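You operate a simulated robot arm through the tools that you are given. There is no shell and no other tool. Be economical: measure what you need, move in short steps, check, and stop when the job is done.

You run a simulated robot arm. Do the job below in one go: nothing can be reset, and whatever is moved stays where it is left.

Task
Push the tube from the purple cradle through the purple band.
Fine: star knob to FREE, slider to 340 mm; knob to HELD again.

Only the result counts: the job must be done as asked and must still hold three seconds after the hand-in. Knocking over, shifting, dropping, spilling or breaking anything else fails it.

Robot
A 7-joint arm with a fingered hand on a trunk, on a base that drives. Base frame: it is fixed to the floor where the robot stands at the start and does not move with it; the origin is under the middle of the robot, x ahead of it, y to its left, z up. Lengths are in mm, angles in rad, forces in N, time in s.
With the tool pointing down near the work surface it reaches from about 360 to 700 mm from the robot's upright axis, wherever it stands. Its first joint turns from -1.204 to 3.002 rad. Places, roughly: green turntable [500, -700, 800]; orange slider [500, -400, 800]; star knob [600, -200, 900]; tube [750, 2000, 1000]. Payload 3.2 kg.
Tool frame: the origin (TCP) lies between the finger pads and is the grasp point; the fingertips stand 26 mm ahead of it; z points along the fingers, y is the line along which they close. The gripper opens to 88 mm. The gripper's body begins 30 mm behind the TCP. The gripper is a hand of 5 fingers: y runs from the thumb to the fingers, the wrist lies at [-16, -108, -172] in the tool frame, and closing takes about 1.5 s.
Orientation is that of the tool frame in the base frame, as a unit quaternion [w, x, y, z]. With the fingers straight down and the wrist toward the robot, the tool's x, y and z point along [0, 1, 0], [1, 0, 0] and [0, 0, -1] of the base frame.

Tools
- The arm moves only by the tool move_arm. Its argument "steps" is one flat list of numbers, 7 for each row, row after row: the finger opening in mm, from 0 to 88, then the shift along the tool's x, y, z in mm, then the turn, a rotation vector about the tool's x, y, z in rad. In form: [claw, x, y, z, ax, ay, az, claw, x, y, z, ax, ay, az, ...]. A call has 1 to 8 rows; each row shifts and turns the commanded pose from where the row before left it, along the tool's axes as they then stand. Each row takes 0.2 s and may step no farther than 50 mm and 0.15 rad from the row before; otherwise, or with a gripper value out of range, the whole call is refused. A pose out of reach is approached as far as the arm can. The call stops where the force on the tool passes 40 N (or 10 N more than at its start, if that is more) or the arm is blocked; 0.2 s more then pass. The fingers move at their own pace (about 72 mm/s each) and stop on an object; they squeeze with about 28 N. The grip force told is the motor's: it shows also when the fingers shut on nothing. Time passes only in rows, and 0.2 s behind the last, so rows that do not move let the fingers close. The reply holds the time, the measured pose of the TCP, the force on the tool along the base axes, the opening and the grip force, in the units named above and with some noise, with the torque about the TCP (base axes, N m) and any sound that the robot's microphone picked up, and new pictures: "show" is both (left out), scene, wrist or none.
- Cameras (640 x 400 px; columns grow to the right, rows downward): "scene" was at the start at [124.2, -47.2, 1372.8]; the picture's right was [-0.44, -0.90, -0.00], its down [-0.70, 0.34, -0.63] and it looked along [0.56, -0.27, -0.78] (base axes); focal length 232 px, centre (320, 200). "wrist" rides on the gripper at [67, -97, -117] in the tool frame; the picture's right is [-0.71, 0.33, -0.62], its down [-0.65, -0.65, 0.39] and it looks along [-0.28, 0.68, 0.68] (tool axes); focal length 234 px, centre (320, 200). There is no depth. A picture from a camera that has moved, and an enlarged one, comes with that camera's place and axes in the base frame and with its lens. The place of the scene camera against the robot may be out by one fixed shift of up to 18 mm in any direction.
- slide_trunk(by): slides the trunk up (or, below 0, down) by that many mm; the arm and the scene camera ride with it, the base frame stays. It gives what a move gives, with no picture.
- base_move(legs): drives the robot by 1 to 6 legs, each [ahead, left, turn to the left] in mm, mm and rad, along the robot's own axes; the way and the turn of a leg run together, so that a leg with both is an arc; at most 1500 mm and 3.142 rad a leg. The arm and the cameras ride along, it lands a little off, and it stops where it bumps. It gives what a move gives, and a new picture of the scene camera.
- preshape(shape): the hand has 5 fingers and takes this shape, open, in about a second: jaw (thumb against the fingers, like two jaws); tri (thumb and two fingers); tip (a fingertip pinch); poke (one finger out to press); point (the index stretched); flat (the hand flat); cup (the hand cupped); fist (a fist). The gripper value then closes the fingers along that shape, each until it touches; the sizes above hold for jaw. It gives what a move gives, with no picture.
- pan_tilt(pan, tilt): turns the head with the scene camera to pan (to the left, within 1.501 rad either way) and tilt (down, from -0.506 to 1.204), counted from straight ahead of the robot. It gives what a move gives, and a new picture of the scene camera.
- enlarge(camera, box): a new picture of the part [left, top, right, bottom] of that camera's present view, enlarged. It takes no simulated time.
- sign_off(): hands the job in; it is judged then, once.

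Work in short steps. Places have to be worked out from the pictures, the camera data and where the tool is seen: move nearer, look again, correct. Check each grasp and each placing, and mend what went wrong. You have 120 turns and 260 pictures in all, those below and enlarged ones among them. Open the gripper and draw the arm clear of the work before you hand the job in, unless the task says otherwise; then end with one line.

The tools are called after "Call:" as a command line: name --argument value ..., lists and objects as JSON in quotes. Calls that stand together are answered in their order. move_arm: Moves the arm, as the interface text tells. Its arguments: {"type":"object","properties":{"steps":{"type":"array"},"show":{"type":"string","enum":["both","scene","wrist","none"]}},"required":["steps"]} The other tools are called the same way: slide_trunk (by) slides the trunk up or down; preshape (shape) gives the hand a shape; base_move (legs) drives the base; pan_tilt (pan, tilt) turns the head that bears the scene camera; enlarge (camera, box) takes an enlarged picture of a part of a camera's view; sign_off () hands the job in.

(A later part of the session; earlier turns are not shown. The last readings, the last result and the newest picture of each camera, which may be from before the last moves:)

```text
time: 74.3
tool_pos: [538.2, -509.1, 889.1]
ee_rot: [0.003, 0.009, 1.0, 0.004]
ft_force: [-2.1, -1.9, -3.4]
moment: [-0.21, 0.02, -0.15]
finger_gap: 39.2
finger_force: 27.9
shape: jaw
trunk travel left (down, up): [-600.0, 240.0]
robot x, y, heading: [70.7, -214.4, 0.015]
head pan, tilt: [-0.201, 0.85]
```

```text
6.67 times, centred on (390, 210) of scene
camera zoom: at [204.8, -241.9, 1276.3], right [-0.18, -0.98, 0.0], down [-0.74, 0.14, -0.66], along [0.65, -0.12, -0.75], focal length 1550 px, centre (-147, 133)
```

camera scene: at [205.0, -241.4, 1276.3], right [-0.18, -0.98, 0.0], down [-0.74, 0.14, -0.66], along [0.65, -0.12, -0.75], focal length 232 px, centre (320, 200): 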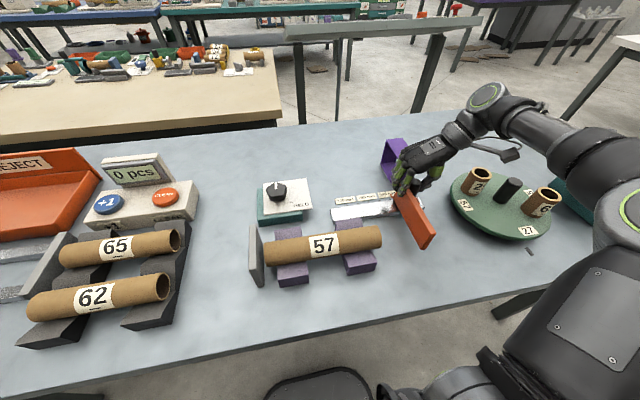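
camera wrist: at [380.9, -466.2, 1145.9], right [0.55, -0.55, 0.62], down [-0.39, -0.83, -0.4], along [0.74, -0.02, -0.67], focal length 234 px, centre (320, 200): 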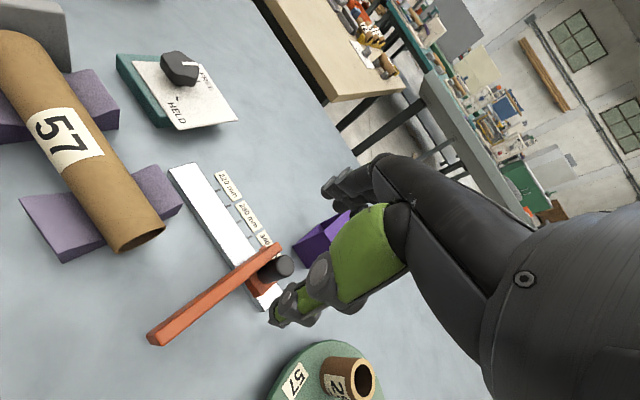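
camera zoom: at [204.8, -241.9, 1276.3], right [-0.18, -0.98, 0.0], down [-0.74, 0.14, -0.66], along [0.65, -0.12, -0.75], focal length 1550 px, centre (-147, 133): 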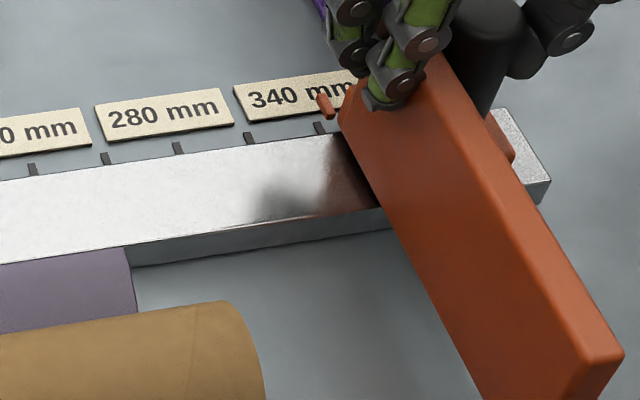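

Regripped with ~1 mm shift; slide 4.5 mm more.

Call:
move_arm --steps '[20, 0, -2.5, 0, 0, 0, 0, 20, 0, -2, 0, 0, 0, 0, 20, 0, 0, 0, 0, 0, 0]' --show "none"

Call:
enlarge --camera "scene" --box '[350, 180, 430, 240]'

```text
time: 75.1
tool_pos: [538.8, -512.2, 890.1]
ee_rot: [0.004, 0.008, 1.0, 0.005]
ft_force: [-1.0, 0.8, -2.6]
moment: [-0.14, 0.03, -0.11]
finger_gap: 38.9
finger_force: 27.8
shape: jaw
trunk travel left (down, up): [-600.0, 240.0]
robot x, y, heading: [73.6, -217.4, 0.016]
head pan, tilt: [-0.201, 0.85]
```

```text
6.67 times, centred on (390, 210) of scene
camera zoom: at [204.5, -241.3, 1276.3], right [-0.18, -0.98, 0.0], down [-0.74, 0.14, -0.66], along [0.65, -0.12, -0.75], focal length 1550 px, centre (-147, 133)
```

zoom: 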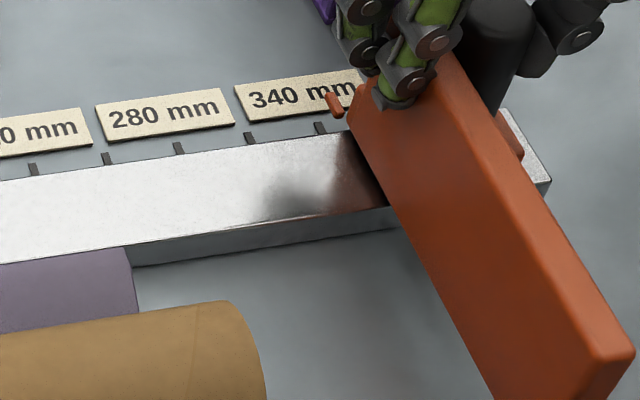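

About +4 mm. I release, lift, and drive right ~260 mm so the head camera looks straight at the pointer without parallax.

Call:
move_arm --steps '[88, 0, 0, 0, 0, 0, 0, 88, 0, 0, 0, 0, 0, 0, 88, 0, 0, 0, 0, 0, 0, 88, 0, 0, -30, 0, 0, 0, 88, 0, 0, -45, 0, 0, 0, 88, 0, 0, -45, 0, 0, 0, 88, 50, 0, 0, 0, 0, 0, 88, 50, 0, 0, 0, 0, 0]' --show "none"

Call:
base_move --legs '[[0, -240, 0]]'

Call:
enlarge --camera "scene" --box '[250, 160, 350, 240]'

```text
time: 76.9
tool_pos: [436.5, -510.6, 1009.6]
ee_rot: [0.004, 0.009, 1.0, 0.003]
ft_force: [0.1, -0.4, -1.2]
moment: [0.0, -0.02, 0.0]
finger_gap: 87.7
finger_force: 0.3
shape: jaw
trunk travel left (down, up): [-600.0, 240.0]
robot x, y, heading: [70.7, -217.2, 0.016]
head pan, tilt: [-0.201, 0.85]
```

```text
time: 78.7
tool_pos: [440.4, -750.7, 1008.8]
ee_rot: [0.003, 0.01, 1.0, 0.005]
ft_force: [-0.1, -0.2, -0.1]
moment: [0.0, 0.01, 0.03]
finger_gap: 87.8
finger_force: 0.1
shape: jaw
trunk travel left (down, up): [-600.0, 240.0]
robot x, y, heading: [71.6, -453.7, 0.013]
head pan, tilt: [-0.201, 0.85]
camera scene: at [208.4, -482.7, 1276.3], right [-0.18, -0.98, 0.0], down [-0.74, 0.14, -0.66], along [0.65, -0.12, -0.75], focal length 232 px, centre (320, 200)
```

scene: 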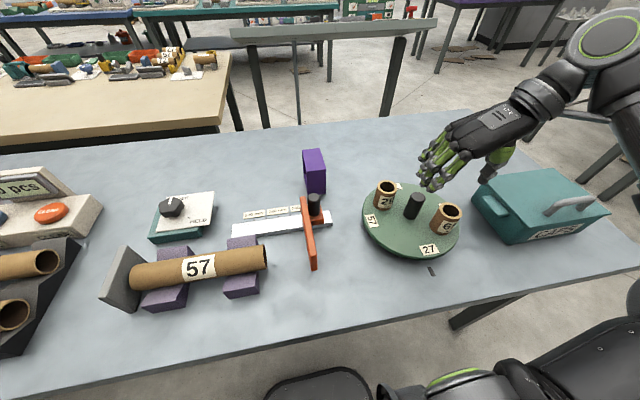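

```text
5.00 times, centred on (300, 200) of scene
camera zoom: at [208.4, -482.7, 1276.3], right [-0.18, -0.98, 0.0], down [-0.74, 0.14, -0.66], along [0.65, -0.12, -0.75], focal length 1162 px, centre (420, 200)
```

zoom: 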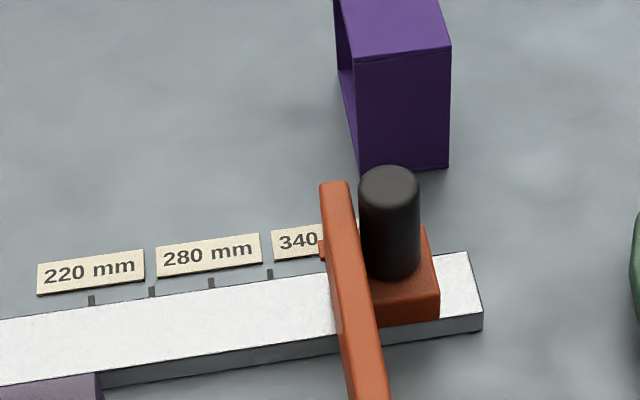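

The plate partly hides the pointer here. I drive 70 mm back left for an unobstructed, still near-normal view.

Call:
base_move --legs '[[0, 70, 0]]'

Call:
enlarge --camera "scene" --box '[280, 180, 360, 240]'

```text
time: 79.7
tool_pos: [439.1, -680.2, 1008.5]
ee_rot: [0.003, 0.01, 1.0, 0.003]
ft_force: [0.8, -0.9, 0.8]
moment: [-0.02, -0.01, 0.01]
finger_gap: 87.8
finger_force: 0.0
shape: jaw
trunk travel left (down, up): [-600.0, 240.0]
robot x, y, heading: [75.7, -382.1, 0.018]
head pan, tilt: [-0.201, 0.85]
camera scene: at [207.4, -411.1, 1276.3], right [-0.18, -0.98, 0.0], down [-0.74, 0.14, -0.66], along [0.65, -0.12, -0.75], focal length 232 px, centre (320, 200)
```

scene: 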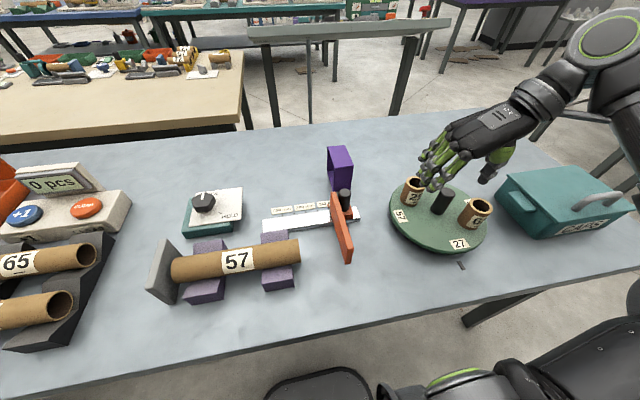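

```text
6.67 times, centred on (320, 210) of scene
camera zoom: at [207.4, -411.1, 1276.3], right [-0.18, -0.98, 0.0], down [-0.74, 0.14, -0.66], along [0.65, -0.12, -0.75], focal length 1550 px, centre (320, 133)
```

zoom: 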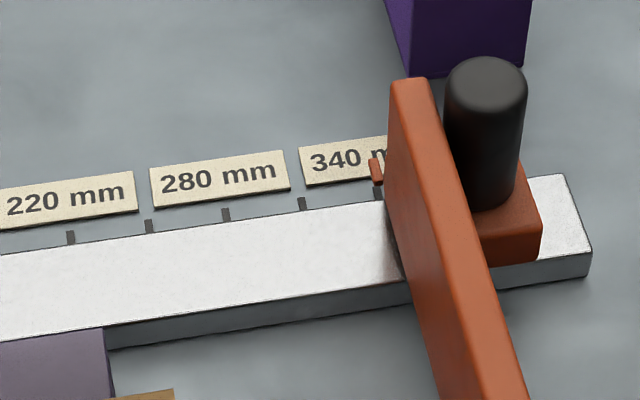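

Estimates give 337–340, slightly short. I regrip and nudge ~1.5 mm further.

Call:
move_arm --steps '[88, -24, 42, 0, 0, 0, 0, 88, -24, 42, 0, 0, 0, 0, 88, -24, 42, 0, 0, 0, 0, 88, -25, 40, 0, 0, 0, 0, 88, 0, 0, 0, 0, 0, 0]' --show "none"

```text
time: 80.9
tool_pos: [538.4, -516.6, 1011.2]
ee_rot: [0.004, 0.009, 1.0, 0.005]
ft_force: [0.2, 0.0, -0.5]
moment: [0.05, 0.01, 0.01]
finger_gap: 87.7
finger_force: 0.0
shape: jaw
trunk travel left (down, up): [-600.0, 240.0]
robot x, y, heading: [76.4, -384.4, 0.011]
head pan, tilt: [-0.201, 0.85]
```

Call:
move_arm --steps '[88, 0, 3, 45, 0, 0, 0, 88, 0, 0, 45, 0, 0, 0, 88, 0, 0, 31, 0, 0, 0, 20, 0, 0, 0, 0, 0, 0, 20, 0, 0, 0, 0, 0, 0, 20, 0, 0, 0, 0, 0, 0, 20, 0, 0, 0, 0, 0, 0, 20, 0, 0, 0, 0, 0, 0]' --show "none"

Call:
move_arm --steps '[20, 0, 0, 0, 0, 0, 0, 20, 0, 0, 0, 0, 0, 0]' --show "scene"

Call:
enlarge --camera "scene" --box '[280, 180, 360, 240]'

```text
time: 82.7
tool_pos: [539.5, -512.9, 888.9]
ee_rot: [0.003, 0.01, 1.0, 0.005]
ft_force: [-1.0, -0.8, -3.6]
moment: [-0.15, 0.04, -0.08]
finger_gap: 39.9
finger_force: 28.3
shape: jaw
trunk travel left (down, up): [-600.0, 240.0]
robot x, y, heading: [75.1, -385.1, 0.017]
head pan, tilt: [-0.201, 0.85]
```

```text
time: 83.3
tool_pos: [539.6, -513.3, 889.8]
ee_rot: [0.003, 0.008, 1.0, 0.004]
ft_force: [-1.1, -1.6, -4.4]
moment: [-0.2, 0.01, -0.08]
finger_gap: 39.8
finger_force: 28.1
shape: jaw
trunk travel left (down, up): [-600.0, 240.0]
robot x, y, heading: [73.3, -384.6, 0.018]
head pan, tilt: [-0.201, 0.85]
camera scene: at [207.7, -412.6, 1276.2], right [-0.18, -0.98, 0.0], down [-0.74, 0.14, -0.66], along [0.65, -0.12, -0.75], focal length 232 px, centre (320, 200)
```

scene: 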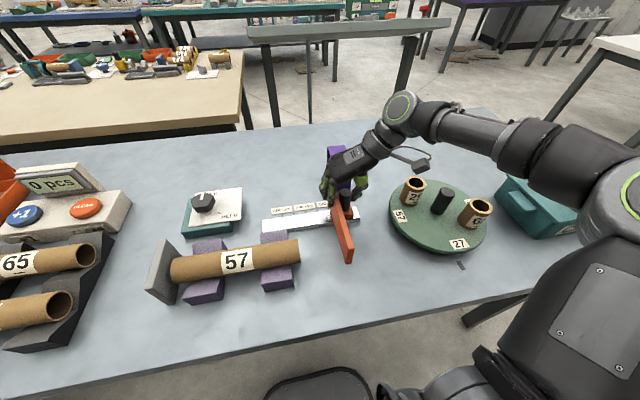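

```text
6.67 times, centred on (320, 210) of scene
camera zoom: at [207.7, -412.6, 1276.2], right [-0.18, -0.98, 0.0], down [-0.74, 0.14, -0.66], along [0.65, -0.12, -0.75], focal length 1550 px, centre (320, 133)
```

zoom: 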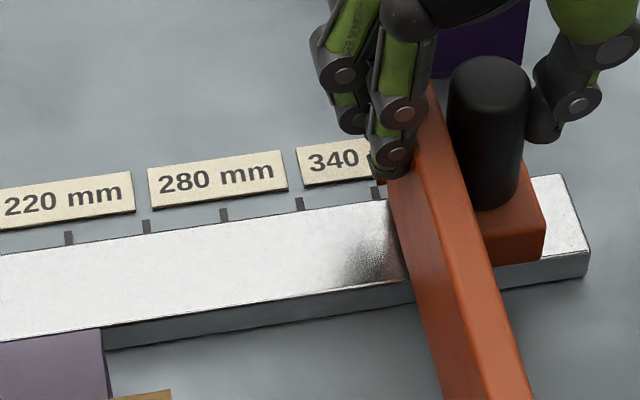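

Gripping already shifted it ~1.5–2 mm. I release carefully and check.

Call:
move_arm --steps '[88, 0, 0, 0, 0, 0, 0, 88, 0, 0, 0, 0, 0, 0, 88, 0, 0, 0, 0, 0, 0, 88, 0, 0, -30, 0, 0, 0, 88, 0, 0, -45, 0, 0, 0, 88, 0, 0, -45, 0, 0, 0, 88, 0, -20, -20, 0, 0, 0]' --show "none"

Call:
enlarge --camera "scene" --box '[280, 180, 360, 240]'

Call:
enlarge --camera "wrist" --box '[100, 180, 340, 400]'

```text
time: 84.9
tool_pos: [538.9, -534.7, 1029.9]
ee_rot: [0.004, 0.01, 1.0, 0.005]
ft_force: [0.5, -0.3, 0.3]
moment: [0.01, 0.05, -0.01]
finger_gap: 88.1
finger_force: 0.1
shape: jaw
trunk travel left (down, up): [-600.0, 240.0]
robot x, y, heading: [77.4, -385.7, 0.009]
head pan, tilt: [-0.201, 0.85]
```

```text
6.67 times, centred on (320, 210) of scene
camera zoom: at [207.2, -413.1, 1276.3], right [-0.18, -0.98, 0.0], down [-0.74, 0.14, -0.66], along [0.65, -0.12, -0.75], focal length 1550 px, centre (320, 133)
```

zoom: 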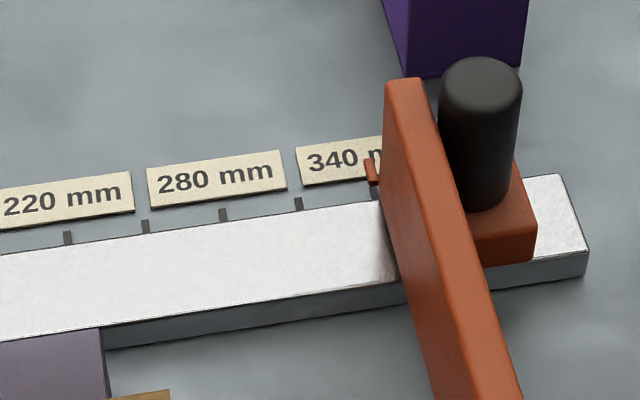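

```text
1.82 times, centred on (220, 290) of wrist
camera zoom: at [469.1, -632.5, 1145.3], right [0.71, 0.31, 0.63], down [0.64, -0.66, -0.39], along [0.3, 0.68, -0.67], focal length 426 px, centre (502, 36)
```

zoom: 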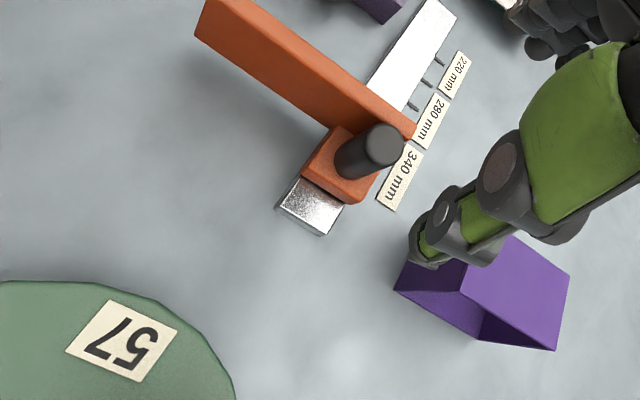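

It sprang back on release (reads ≈337.5–338). I regrip and pull 3 mm extra before release.

Call:
move_arm --steps '[88, 0, 20, 20, 0, 0, 0, 88, 0, 0, 45, 0, 0, 0, 88, 0, 0, 45, 0, 0, 0, 88, 0, 0, 30, 0, 0, 0, 20, 0, 0, 0, 0, 0, 0, 20, 0, 0, 0, 0, 0, 0, 20, 0, 0, 0, 0, 0, 0, 20, 0, 0, 0, 0, 0, 0]' --show "none"

Call:
move_arm --steps '[20, 0, 0, 0, 0, 0, 0, 20, 0, 0, 0, 0, 0, 0, 20, 0, -3, 0, 0, 0, 0, 20, 0, 0, 0, 0, 0, 0]' --show "none"

Call:
move_arm --steps '[88, 0, 0, 0, 0, 0, 0, 88, 0, 0, 0, 0, 0, 0, 88, 0, 0, 0, 0, 0, 0, 88, 0, 0, -30, 0, 0, 0, 88, 0, 0, -45, 0, 0, 0, 88, 0, 0, -45, 0, 0, 0, 88, 0, -20, -20, 0, 0, 0]' --show "none"

Call:
enlarge --camera "scene" --box '[280, 180, 360, 240]'

```text
time: 86.7
tool_pos: [540.2, -512.5, 890.6]
ee_rot: [0.003, 0.01, 1.0, 0.005]
ft_force: [-0.7, -0.1, -2.6]
moment: [-0.19, 0.03, -0.11]
finger_gap: 40.0
finger_force: 27.6
shape: jaw
trunk travel left (down, up): [-600.0, 240.0]
robot x, y, heading: [76.2, -383.6, 0.015]
head pan, tilt: [-0.201, 0.85]
```

```text
time: 87.7
tool_pos: [540.5, -513.2, 889.5]
ee_rot: [0.002, 0.009, 1.0, 0.003]
ft_force: [0.2, 6.3, -3.9]
moment: [-0.06, 0.02, -0.1]
finger_gap: 40.0
finger_force: 27.9
shape: jaw
trunk travel left (down, up): [-600.0, 240.0]
robot x, y, heading: [72.6, -384.7, 0.017]
head pan, tilt: [-0.201, 0.85]
```

```text
time: 89.3
tool_pos: [537.9, -536.7, 1030.0]
ee_rot: [0.004, 0.009, 1.0, 0.004]
ft_force: [0.2, -0.5, -0.3]
moment: [0.02, 0.0, 0.0]
finger_gap: 87.7
finger_force: 0.1
shape: jaw
trunk travel left (down, up): [-600.0, 240.0]
robot x, y, heading: [74.4, -385.9, 0.015]
head pan, tilt: [-0.201, 0.85]
```

```text
6.67 times, centred on (320, 210) of scene
camera zoom: at [207.3, -413.0, 1276.3], right [-0.18, -0.98, 0.0], down [-0.74, 0.14, -0.66], along [0.65, -0.12, -0.75], focal length 1550 px, centre (320, 133)
```

zoom: 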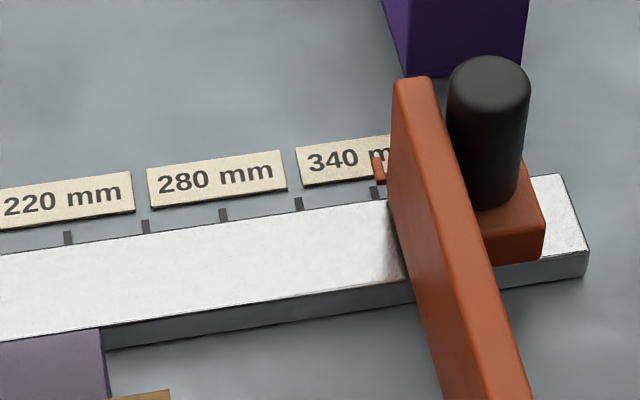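

Reading now ≈340. Next the knob back to HELD: drive back left 170 mm to the proven position.

Call:
base_move --legs '[[-3, 171, 0]]'

```text
time: 90.8
tool_pos: [532.4, -365.5, 1030.6]
ee_rot: [0.004, 0.01, 1.0, 0.004]
ft_force: [0.0, 1.1, 0.0]
moment: [-0.04, -0.01, -0.02]
finger_gap: 88.0
finger_force: 0.1
shape: jaw
trunk travel left (down, up): [-600.0, 240.0]
robot x, y, heading: [67.3, -214.1, 0.014]
head pan, tilt: [-0.201, 0.85]
camera scene: at [201.8, -241.8, 1276.3], right [-0.18, -0.98, 0.0], down [-0.74, 0.14, -0.66], along [0.65, -0.12, -0.75], focal length 232 px, centre (320, 200)
```

scene: 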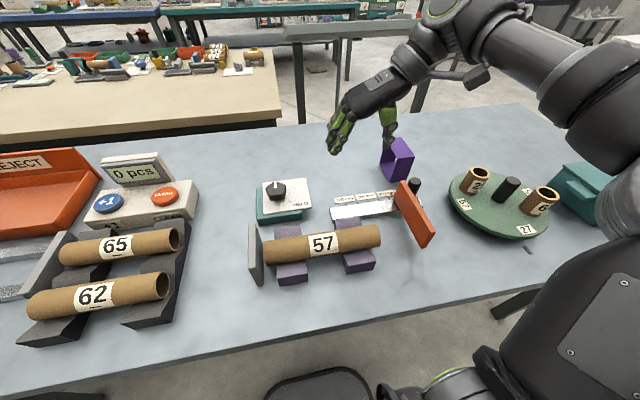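

Move above the knob and turn the hand to ~118°.

Call:
move_arm --steps '[88, -16, 43, 13, 0, 0, 0, 88, -16, 43, 13, 0, 0, 0, 88, -16, 43, 13, 0, 0, 0, 88, -16, 43, 13, 0, 0, 0, 88, 0, 0, 0, 0, 0, -0.12, 88, 0, 0, 0, 0, 0, -0.12, 88, 0, 0, 0, 0, 0, -0.12, 88, 0, 0, 0, 0, 0, -0.12]' --show "wrist"

```text
time: 92.6
tool_pos: [597.5, -195.8, 979.9]
ee_rot: [0.004, -0.23, 0.973, 0.004]
ft_force: [-0.3, 0.0, 0.6]
moment: [0.02, 0.02, -0.01]
finger_gap: 87.9
finger_force: 0.0
shape: jaw
out of reach, approached as far as the arm can: row 8
trunk travel left (down, up): [-600.0, 240.0]
robot x, y, heading: [66.8, -218.7, 0.014]
head pan, tilt: [-0.201, 0.85]
camera wrist: at [579.7, -314.1, 1094.6], right [0.48, 0.61, 0.63], down [0.88, -0.29, -0.38], along [-0.05, 0.74, -0.67], focal length 234 px, centre (320, 200)
```

wrist: 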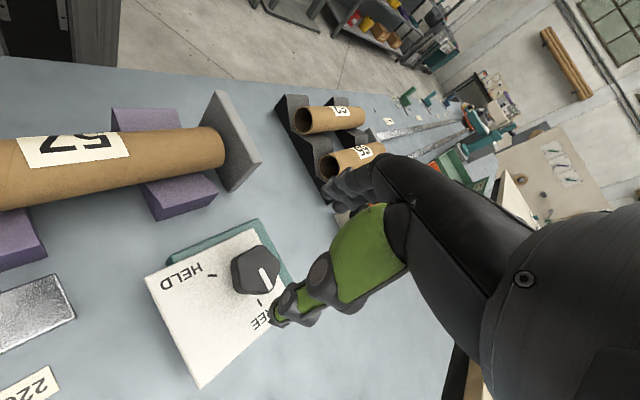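

Descend and grip.

Call:
move_arm --steps '[88, 0, 0, 35, 0, 0, 0.03, 88, 0, 0, 35, 0, 0, 0, 88, 0, 0, 20, 0, 0, 0, 88, 0, 0, 15, 0, 0, 0, 88, 0, 0, 0, 0, 0, 0]' --show "wrist"

```text
time: 93.8
tool_pos: [596.3, -195.1, 874.6]
ee_rot: [0.005, -0.213, 0.977, 0.004]
ft_force: [-0.2, 0.3, -0.2]
moment: [0.03, -0.01, -0.02]
finger_gap: 87.8
finger_force: 0.0
shape: jaw
trunk travel left (down, up): [-600.0, 240.0]
robot x, y, heading: [66.7, -215.7, 0.015]
head pan, tilt: [-0.201, 0.85]
camera wrist: at [576.3, -313.0, 990.0], right [0.5, 0.59, 0.63], down [0.87, -0.32, -0.39], along [-0.03, 0.74, -0.67], focal length 234 px, centre (320, 200)
```

wrist: 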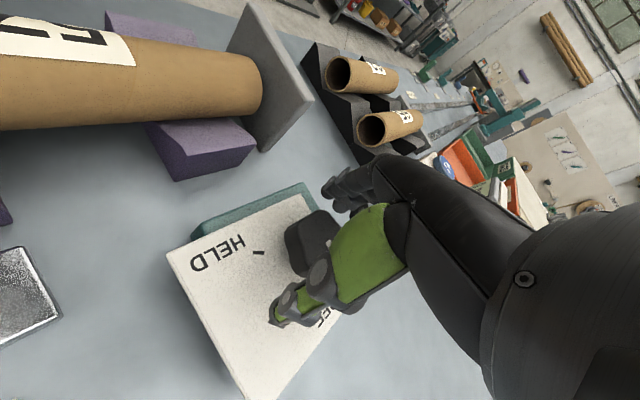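

Close on the knob, then turn clockwise.

Call:
move_arm --steps '[20, 0, 0, 0, 0, 0, 0, 20, 0, 0, 0, 0, 0, 0, 20, 0, 0, 0, 0, 0, 0, 20, 0, 0, 0, 0, 0, 0, 20, 0, 0, 0, 0, 0, 0, 20, 0, 0, 0, 0, 0, 0]' --show "none"

Call:
move_arm --steps '[20, 0, 0, 0, 0, 0, 0.139, 20, 0, 0, 0, 0, 0, 0.139, 20, 0, 0, 0, 0, 0, 0.139, 20, 0, 0, 0, 0, 0, 0.139, 20, 0, 0, 0, 0, 0, 0.139, 20, 0, 0, 0, 0, 0, 0.139, 20, 0, 0, 0, 0, 0, 0.139]' --show "none"

Call:
move_arm --steps '[20, 0, 0, 0, 0, 0, 0.139, 20, 0, 0, 0, 0, 0, 0.139, 20, 0, 0, 0, 0, 0, 0.139, 20, 0, 0, 0, 0, 0, 0.139, 20, 0, 0, 0, 0, 0, 0.139, 20, 0, 0, 0, 0, 0, 0.139, 20, 0, 0, 0, 0, 0, 0.139]' --show "wrist"

```text
time: 95.2
tool_pos: [597.9, -196.3, 874.8]
ee_rot: [0.005, -0.214, 0.977, 0.004]
ft_force: [1.0, -3.9, 0.5]
moment: [-0.17, -0.05, -0.01]
finger_gap: 37.5
finger_force: 28.2
shape: jaw
trunk travel left (down, up): [-600.0, 240.0]
robot x, y, heading: [68.5, -217.5, 0.022]
head pan, tilt: [-0.201, 0.85]
```

```text
time: 96.8
tool_pos: [597.3, -192.8, 875.2]
ee_rot: [0.002, 0.268, 0.964, 0.005]
ft_force: [-1.8, 1.4, -1.2]
moment: [-0.11, 0.05, 0.05]
finger_gap: 37.4
finger_force: 28.1
shape: jaw
trunk travel left (down, up): [-600.0, 240.0]
robot x, y, heading: [69.8, -211.8, 0.018]
head pan, tilt: [-0.201, 0.85]
```

```text
time: 98.4
tool_pos: [599.1, -195.0, 875.0]
ee_rot: [-0.007, 0.69, 0.724, 0.009]
ft_force: [1.4, 8.9, -6.7]
moment: [0.06, 0.07, -0.01]
finger_gap: 38.2
finger_force: 27.9
shape: jaw
trunk travel left (down, up): [-600.0, 240.0]
robot x, y, heading: [67.3, -215.6, 0.016]
head pan, tilt: [-0.201, 0.85]
camera wrist: at [498.1, -136.0, 992.7], right [0.36, -0.7, 0.61], down [-0.62, -0.67, -0.4], along [0.69, -0.23, -0.68], focal length 234 px, centre (320, 200)
```

wrist: 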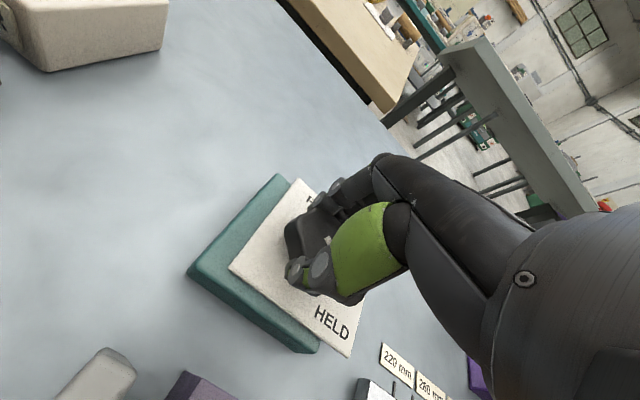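

Turned to yaw ~3°. Open, lift and check the pointer.

Call:
move_arm --steps '[88, 0, 0, 0, 0, 0, 0, 88, 0, 0, 0, 0, 0, 0, 88, 0, 0, 0, 0, 0, 0, 88, 0, 0, -25, 0, 0, 0, 88, 0, 0, -40, 0, 0, 0, 88, 0, 0, -40, 0, 0, -0.1, 88, 0, 0, 0, 0, 0, -0.1]' --show "wrist"

Call:
enlarge --camera "wrist" --box '[170, 190, 310, 350]'

Call:
enlarge --camera "scene" --box '[240, 160, 340, 240]'

```text
time: 100.0
tool_pos: [597.6, -195.5, 979.7]
ee_rot: [0.0, 0.61, 0.792, 0.005]
ft_force: [-0.4, 0.5, 0.4]
moment: [0.0, -0.02, 0.01]
finger_gap: 87.9
finger_force: 0.0
shape: jaw
trunk travel left (down, up): [-600.0, 240.0]
robot x, y, heading: [66.9, -213.0, 0.014]
head pan, tilt: [-0.201, 0.85]
camera wrist: at [485.1, -157.9, 1095.1], right [0.5, -0.6, 0.62], down [-0.46, -0.79, -0.4], along [0.73, -0.09, -0.67], focal length 234 px, centre (320, 200)
```

wrist: 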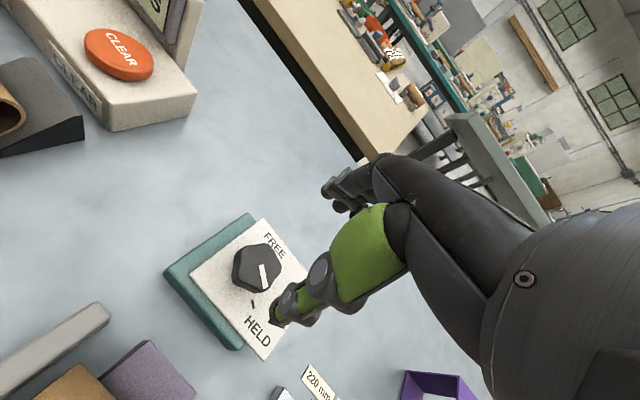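

```text
2.50 times, centred on (240, 270) of wrist
camera zoom: at [485.1, -157.9, 1095.1], right [0.5, -0.6, 0.62], down [-0.46, -0.79, -0.4], along [0.73, -0.09, -0.67], focal length 585 px, centre (520, 25)
```

zoom: 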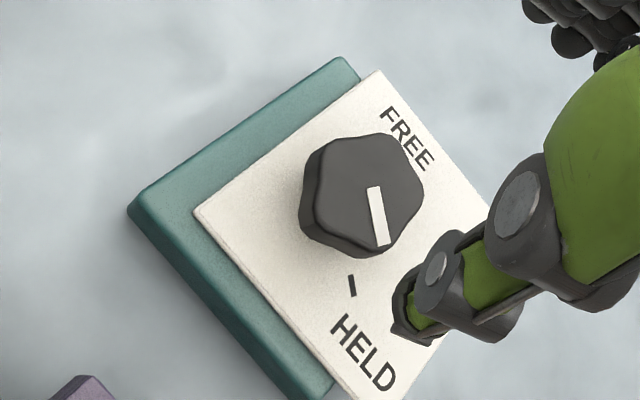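

```text
5.00 times, centred on (290, 200) of scene
camera zoom: at [202.3, -242.8, 1276.2], right [-0.18, -0.98, 0.0], down [-0.74, 0.14, -0.66], along [0.65, -0.12, -0.75], focal length 1162 px, centre (470, 200)
```

zoom: 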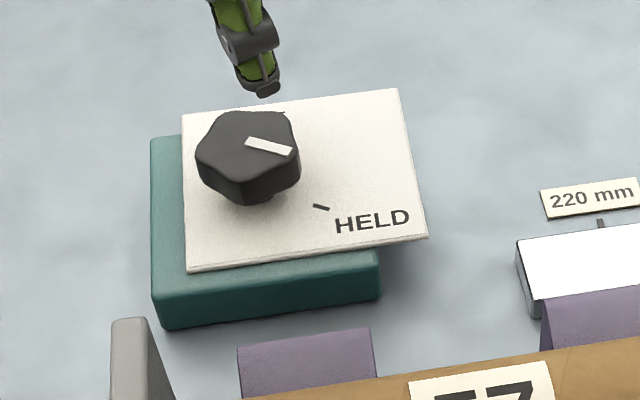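

The knob matches its original HELD pose. Next the tube: band spans x≈627–714, y≈-515…-563, z 800–884 (opening along y). I reposition the base for both pick and insert, and look at the tube.

Call:
base_move --legs '[[-35, -70, 0]]'

Call:
move_arm --steps '[88, 0, -40, 0, 0, 0, 0.15, 88, 0, -40, 0, 0, 0, 0.08, 88, 0, -40, -20, 0, 0, 0, 88, 10, -30, -20, 0, 0, 0]' --show "both"

```text
time: 101.0
tool_pos: [563.6, -267.0, 978.2]
ee_rot: [0.001, 0.611, 0.792, 0.006]
ft_force: [-0.3, 0.3, -0.5]
moment: [0.01, -0.01, 0.0]
finger_gap: 87.7
finger_force: 0.0
shape: jaw
trunk travel left (down, up): [-600.0, 240.0]
robot x, y, heading: [38.7, -282.2, 0.013]
head pan, tilt: [-0.201, 0.85]
camera scene: at [167.8, -314.1, 1276.3], right [-0.18, -0.98, 0.0], down [-0.74, 0.14, -0.66], along [0.65, -0.12, -0.75], focal length 232 px, centre (320, 200)
```

scene: 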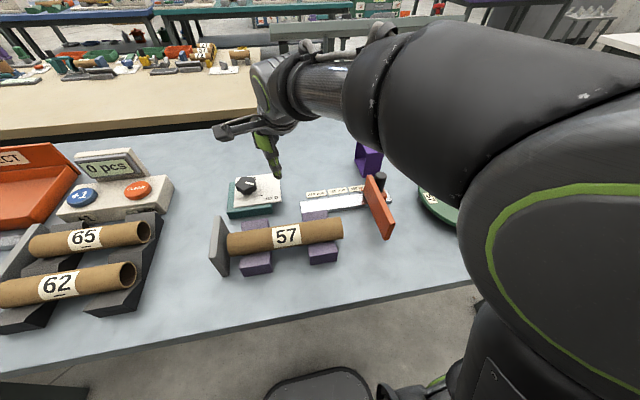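

```text
time: 102.0
tool_pos: [411.3, -273.5, 1018.3]
ee_rot: [0.0, 0.698, 0.716, 0.005]
ft_force: [0.5, 0.3, -0.1]
moment: [-0.04, -0.01, -0.02]
finger_gap: 87.7
finger_force: 0.1
shape: jaw
trunk travel left (down, up): [-600.0, 240.0]
robot x, y, heading: [34.4, -286.1, 0.014]
head pan, tilt: [-0.201, 0.85]
camera scene: at [167.6, -312.4, 1276.4], right [-0.18, -0.98, 0.0], down [-0.74, 0.14, -0.66], along [0.65, -0.12, -0.75], focal length 232 px, centre (320, 200)
camera wrist: at [312.0, -209.9, 1134.4], right [0.34, -0.7, 0.62], down [-0.63, -0.66, -0.4], along [0.69, -0.26, -0.67], focal length 234 px, centre (320, 200)
```

scene: 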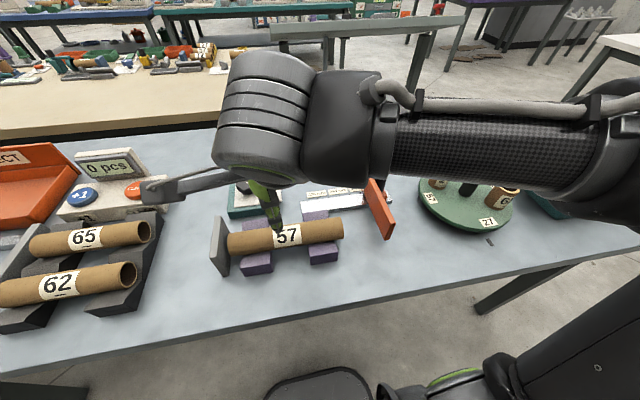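
wrist: 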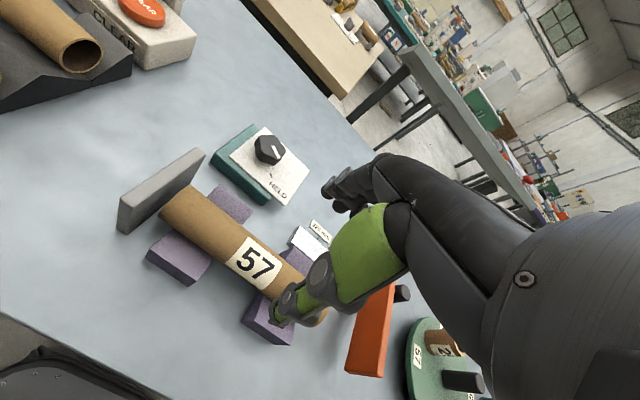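

Call:
enlarge --camera "wrist" --box '[100, 130, 340, 350]'

Call:
enlarge --camera "scene" --box '[200, 190, 360, 290]'

```text
1.82 times, centred on (220, 240) of wrist
camera zoom: at [312.0, -209.9, 1134.4], right [0.34, -0.7, 0.62], down [-0.63, -0.66, -0.4], along [0.69, -0.26, -0.67], focal length 426 px, centre (502, 127)
```

zoom: 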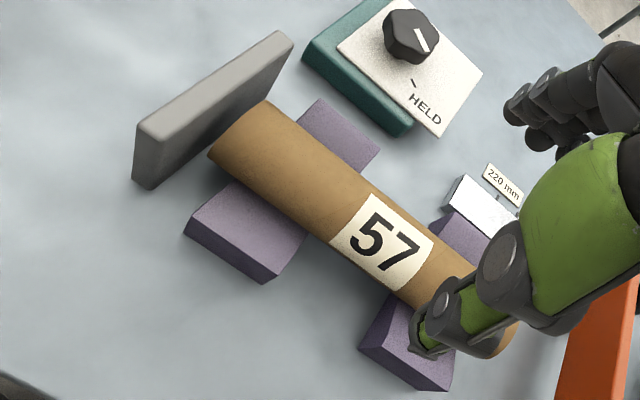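

```text
4.00 times, centred on (280, 240) of scene
camera zoom: at [167.6, -312.4, 1276.4], right [-0.18, -0.98, 0.0], down [-0.74, 0.14, -0.66], along [0.65, -0.12, -0.75], focal length 930 px, centre (480, 40)
```

zoom: 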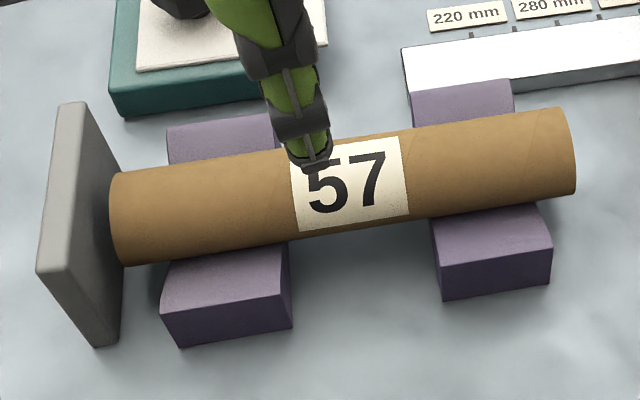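

Tube axis ≈ x 440, z≈845, spanning y −154…−400; V-blocks leave a free gap y −237…−318. I lower over the gap centre to check centring.

Call:
move_arm --steps '[88, 0, 30, 40, 0, 0, 0, 88, 0, 0, 45, 0, 0, 0, 88, 0, 0, 0, 0, 0, 0]' --show "both"

Call:
enlarge --camera "wrist" --box '[160, 140, 400, 360]'

```text
time: 102.8
tool_pos: [445.3, -271.4, 932.5]
ee_rot: [0.0, 0.697, 0.717, 0.005]
ft_force: [0.0, 0.0, 0.7]
moment: [0.01, 0.0, 0.0]
finger_gap: 87.6
finger_force: 0.0
shape: jaw
trunk travel left (down, up): [-600.0, 240.0]
robot x, y, heading: [35.6, -285.7, 0.017]
head pan, tilt: [-0.201, 0.85]
camera scene: at [168.3, -313.2, 1276.3], right [-0.18, -0.98, 0.0], down [-0.74, 0.14, -0.66], along [0.65, -0.12, -0.75], focal length 232 px, centre (320, 200)
camera wrist: at [345.0, -208.7, 1049.4], right [0.35, -0.7, 0.62], down [-0.63, -0.66, -0.4], along [0.69, -0.25, -0.68], focal length 234 px, centre (320, 200)
```

scene: 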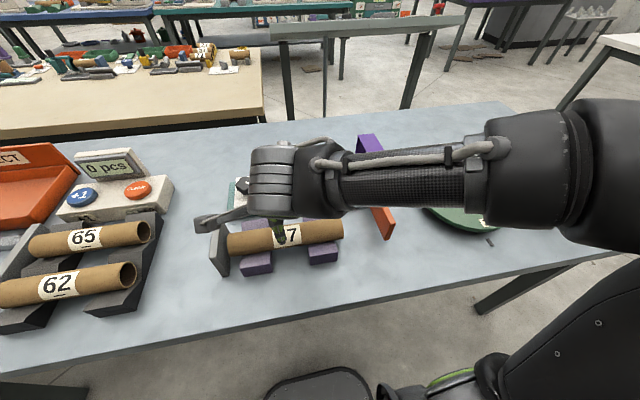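
wrist: 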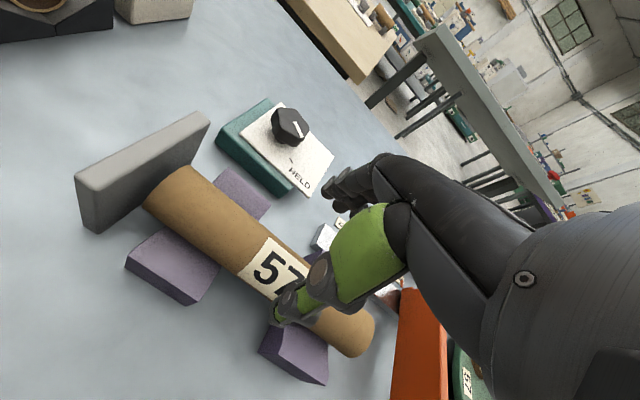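

```text
1.82 times, centred on (280, 250) of wrist
camera zoom: at [345.0, -208.7, 1049.4], right [0.35, -0.7, 0.62], down [-0.63, -0.66, -0.4], along [0.69, -0.25, -0.68], focal length 426 px, centre (393, 109)
```

zoom: 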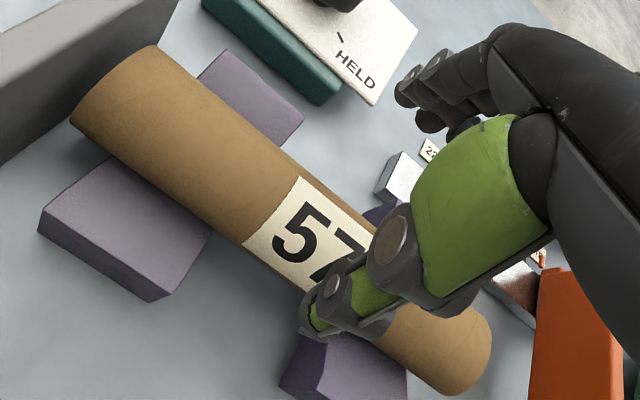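

Tube axis at x≈440; I shift −4 mm and descend, watching the force.

Call:
move_arm --steps '[88, -3, -4, 35, 0, 0, 0, 88, 0, 0, 20, 0, 0, 0, 88, 0, 0, 12, 0, 0, 0, 88, 0, 0, 10, 0, 0, 0, 88, 0, 0, 0, 0, 0, 0]' --show "wrist"

Call:
enlarge --camera "scene" --box '[200, 190, 360, 290]'

```text
time: 104.0
tool_pos: [442.6, -273.1, 854.8]
ee_rot: [-0.001, 0.697, 0.717, 0.005]
ft_force: [0.9, 0.0, 0.1]
moment: [0.01, 0.01, 0.0]
finger_gap: 87.9
finger_force: 0.1
shape: jaw
trunk travel left (down, up): [-600.0, 240.0]
robot x, y, heading: [34.8, -286.3, 0.016]
head pan, tilt: [-0.201, 0.85]
camera wrist: at [341.9, -211.6, 972.2], right [0.35, -0.7, 0.62], down [-0.63, -0.66, -0.4], along [0.69, -0.25, -0.68], focal length 234 px, centre (320, 200)
```

wrist: 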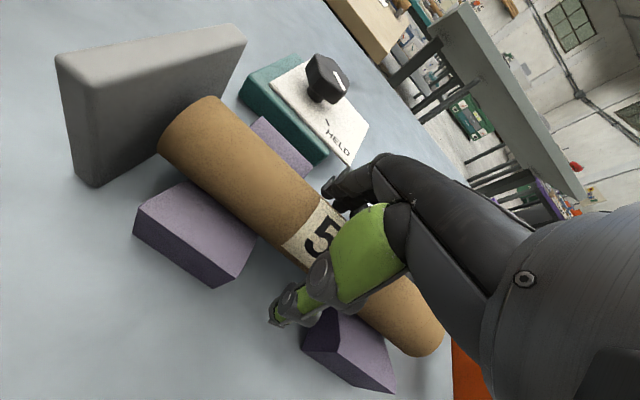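

```text
4.00 times, centred on (280, 240) of scene
camera zoom: at [168.1, -313.3, 1276.3], right [-0.18, -0.98, 0.0], down [-0.74, 0.14, -0.66], along [0.65, -0.12, -0.75], focal length 930 px, centre (480, 40)
```

zoom: 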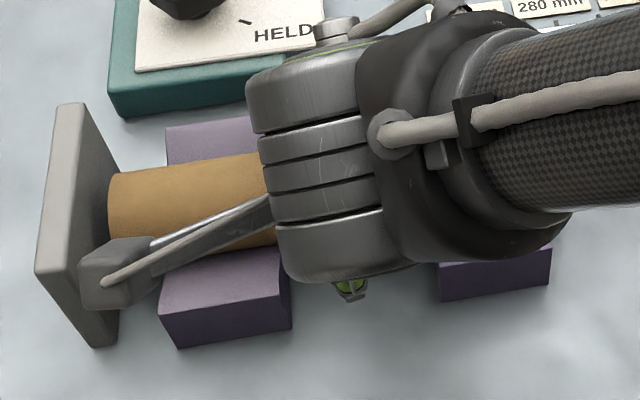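

No contact; tube lies between thumb and fingers. Close.

Call:
move_arm --steps '[30, 0, 0, 0, 0, 0, 0, 30, 0, 0, 0, 0, 0, 0, 30, 0, 0, 0, 0, 0, 0, 30, 0, 0, 0, 0, 0, 0, 30, 0, 0, 0, 0, 0, 0, 30, 0, 0, 0, 0, 0, 0]' --show "wrist"

```text
time: 105.4
tool_pos: [442.4, -273.2, 856.0]
ee_rot: [0.0, 0.697, 0.717, 0.006]
ft_force: [1.4, -0.3, 2.3]
moment: [-0.04, 0.02, 0.0]
finger_gap: 44.9
finger_force: 27.8
shape: jaw
trunk travel left (down, up): [-600.0, 240.0]
robot x, y, heading: [34.6, -286.5, 0.015]
head pan, tilt: [-0.201, 0.85]
camera wrist: at [342.1, -211.4, 972.5], right [0.35, -0.7, 0.62], down [-0.63, -0.66, -0.4], along [0.69, -0.25, -0.67], focal length 234 px, centre (320, 200)
```

wrist: 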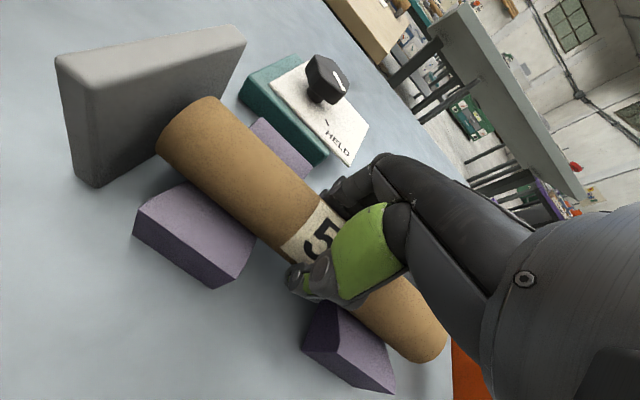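

Gripped (45 mm). Lift straight up 100 mm.

Call:
move_arm --steps '[30, 0, 0, -15, 0, 0, 0, 30, 0, 0, -25, 0, 0, 0, 30, 0, 0, -30, 0, 0, 0, 30, 0, 0, -30, 0, 0, 0, 30, 0, 0, 0, 0, 0, 0]' --show "both"

```text
time: 106.6
tool_pos: [441.6, -275.1, 955.3]
ee_rot: [0.0, 0.697, 0.717, 0.005]
ft_force: [-0.9, 1.0, -0.4]
moment: [-0.01, 0.02, 0.02]
finger_gap: 44.6
finger_force: 27.1
shape: jaw
trunk travel left (down, up): [-600.0, 240.0]
robot x, y, heading: [36.8, -289.4, 0.016]
head pan, tilt: [-0.201, 0.85]
camera scene: at [168.4, -313.1, 1276.3], right [-0.18, -0.98, 0.0], down [-0.74, 0.14, -0.66], along [0.65, -0.12, -0.75], focal length 232 px, centre (320, 200)
camera wrist: at [341.0, -212.8, 1072.4], right [0.35, -0.7, 0.62], down [-0.63, -0.66, -0.4], along [0.69, -0.26, -0.68], focal length 234 px, centre (320, 200)
```

scene: 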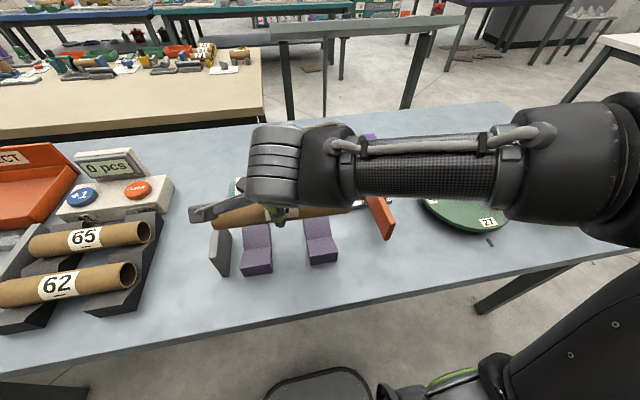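
wrist: 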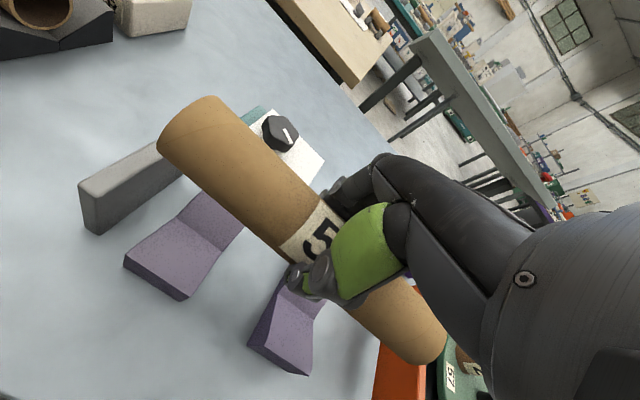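

Tube held level (axis ~10 mm below TCP). Band centre x≈676, near face y≈-515. I carry the tube high to (677,-375).

Call:
move_arm --steps '[30, -17.8, 38.7, 0, 0, 0, 0, 30, -17.8, 38.7, 0, 0, 0, 0, 30, -17.8, 38.7, 0, 0, 0, 0, 30, -17.8, 38.7, 0, 0, 0, 0, 30, -17.8, 38.7, 0, 0, 0, 0, 30, -17.8, 38.7, 0, 0, 0, 0, 30, 0, 0, 0, 0, 0, 0]' --show "both"

```text
time: 108.2
tool_pos: [676.3, -376.3, 956.4]
ee_rot: [0.002, 0.698, 0.717, 0.005]
ft_force: [0.0, -0.3, -1.0]
moment: [0.0, 0.02, 0.01]
finger_gap: 44.8
finger_force: 28.1
shape: jaw
trunk travel left (down, up): [-600.0, 240.0]
robot x, y, heading: [31.3, -287.3, 0.014]
head pan, tilt: [-0.201, 0.85]
camera scene: at [167.4, -313.0, 1276.4], right [-0.18, -0.98, 0.0], down [-0.74, 0.14, -0.66], along [0.65, -0.12, -0.75], focal length 232 px, centre (320, 200)
camera wrist: at [575.7, -312.7, 1073.7], right [0.35, -0.7, 0.62], down [-0.63, -0.66, -0.4], along [0.69, -0.25, -0.67], focal length 234 px, centre (320, 200)
```

scene: 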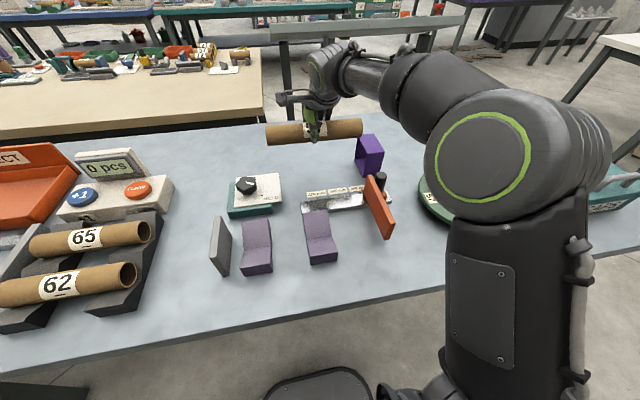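
wrist: 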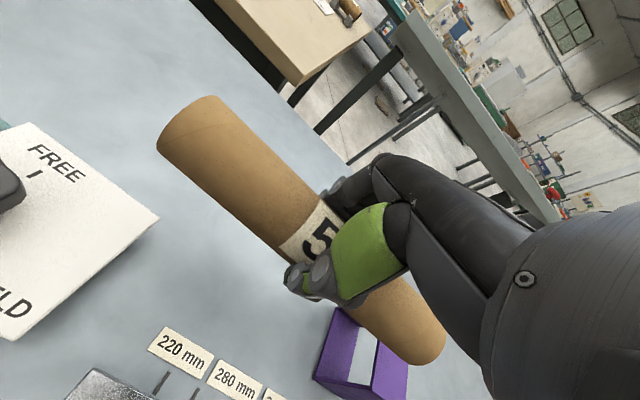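

The label plate's corner (≈(657,-274)) would be too near the tube's +y end when lowered. I yaw the tube ~0.1 rad (+y end away) at height and check tracking.

Call:
move_arm --steps '[30, 5, 0, 0, 0, 0, 0.07, 30, 5, 0, 0, 0, 0, 0.06, 30, 0, 0, 20, 0, 0, 0, 30, 0, 0, 0, 0, 0, 0]' --show "wrist"

```text
time: 109.2
tool_pos: [675.7, -365.4, 936.4]
ee_rot: [0.0, 0.742, 0.67, 0.006]
ft_force: [-0.2, -0.2, -0.8]
moment: [0.01, -0.01, -0.02]
finger_gap: 44.6
finger_force: 28.6
shape: jaw
trunk travel left (down, up): [-600.0, 240.0]
robot x, y, heading: [33.8, -285.8, 0.012]
head pan, tilt: [-0.201, 0.85]
camera wrist: at [585.1, -290.5, 1053.4], right [0.25, -0.74, 0.62], down [-0.71, -0.58, -0.4], along [0.65, -0.34, -0.68], focal length 234 px, centre (320, 200)
```

wrist: 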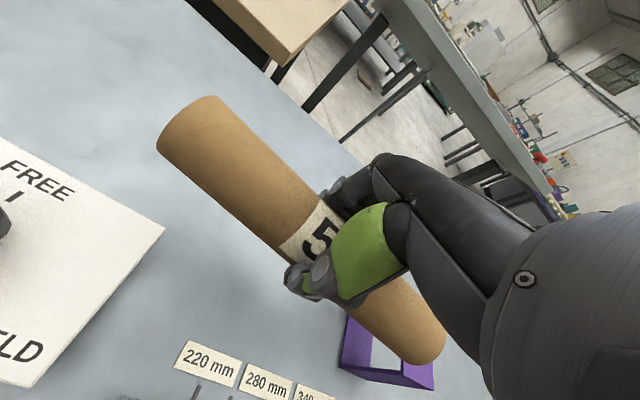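

Tracking fine. Shift 12 mm in +x and lower to axis z≈841, with the tube end ~13 mm in front of the band.

Call:
move_arm --steps '[30, 2, 12, 0, 0, 0, 0, 30, 0, 0, 30, 0, 0, 0, 30, 0, 0, 30, 0, 0, 0, 30, 0, 0, 25, 0, 0, 0, 30, 0, 0, 0, 0, 0, 0]' --show "both"

Call:
enlarge --camera "wrist" --box '[260, 240, 460, 400]'

Call:
enlarge --camera "scene" --box '[230, 100, 400, 220]'

```text
time: 110.4
tool_pos: [689.8, -363.9, 851.0]
ee_rot: [0.0, 0.742, 0.67, 0.006]
ft_force: [0.3, -0.5, -0.8]
moment: [0.0, 0.01, -0.01]
finger_gap: 44.5
finger_force: 27.7
shape: jaw
trunk travel left (down, up): [-600.0, 240.0]
robot x, y, heading: [33.7, -282.7, 0.016]
head pan, tilt: [-0.201, 0.85]
camera scene: at [168.1, -313.2, 1276.3], right [-0.18, -0.98, 0.0], down [-0.74, 0.14, -0.66], along [0.65, -0.12, -0.75], focal length 232 px, centre (320, 200)
camera wrist: at [598.6, -290.0, 967.9], right [0.25, -0.74, 0.62], down [-0.71, -0.58, -0.4], along [0.65, -0.34, -0.68], focal length 234 px, centre (320, 200)
```

scene: 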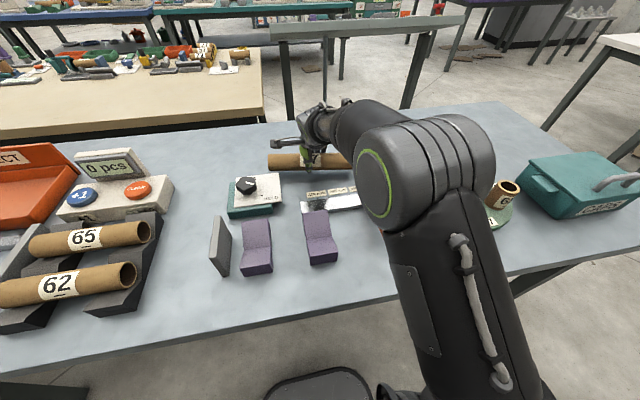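
wrist: 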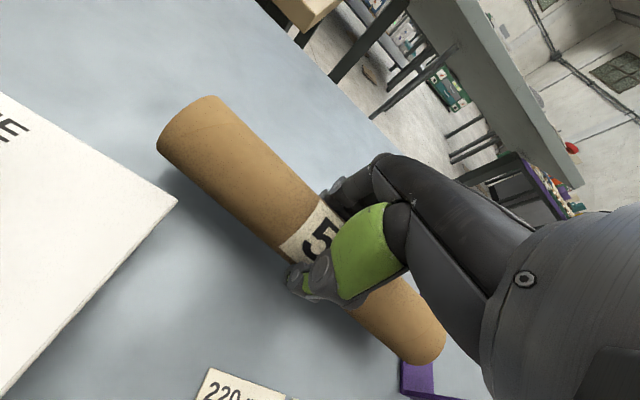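

```text
2.50 times, centred on (360, 320) of wrist
camera zoom: at [598.6, -290.0, 967.9], right [0.25, -0.74, 0.62], down [-0.71, -0.58, -0.4], along [0.65, -0.34, -0.68], focal length 585 px, centre (220, -100)
```

zoom: 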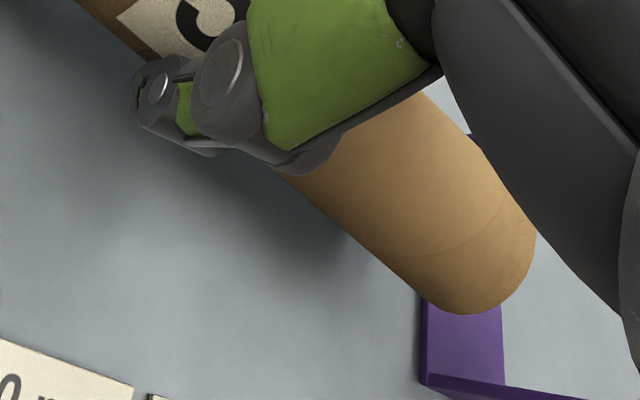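

```text
3.33 times, centred on (315, 160) of scene
camera zoom: at [168.1, -313.2, 1276.3], right [-0.18, -0.98, 0.0], down [-0.74, 0.14, -0.66], along [0.65, -0.12, -0.75], focal length 775 px, centre (337, 333)
```

zoom: 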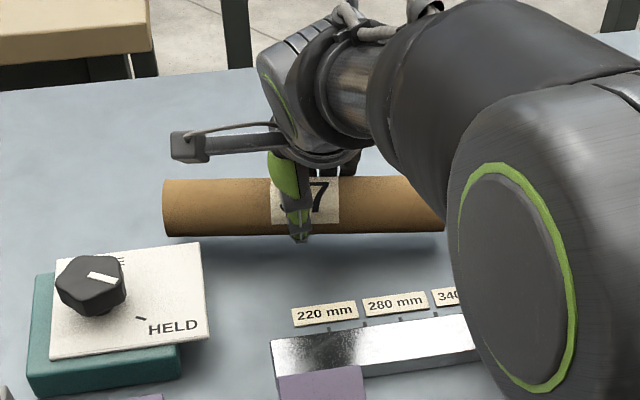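

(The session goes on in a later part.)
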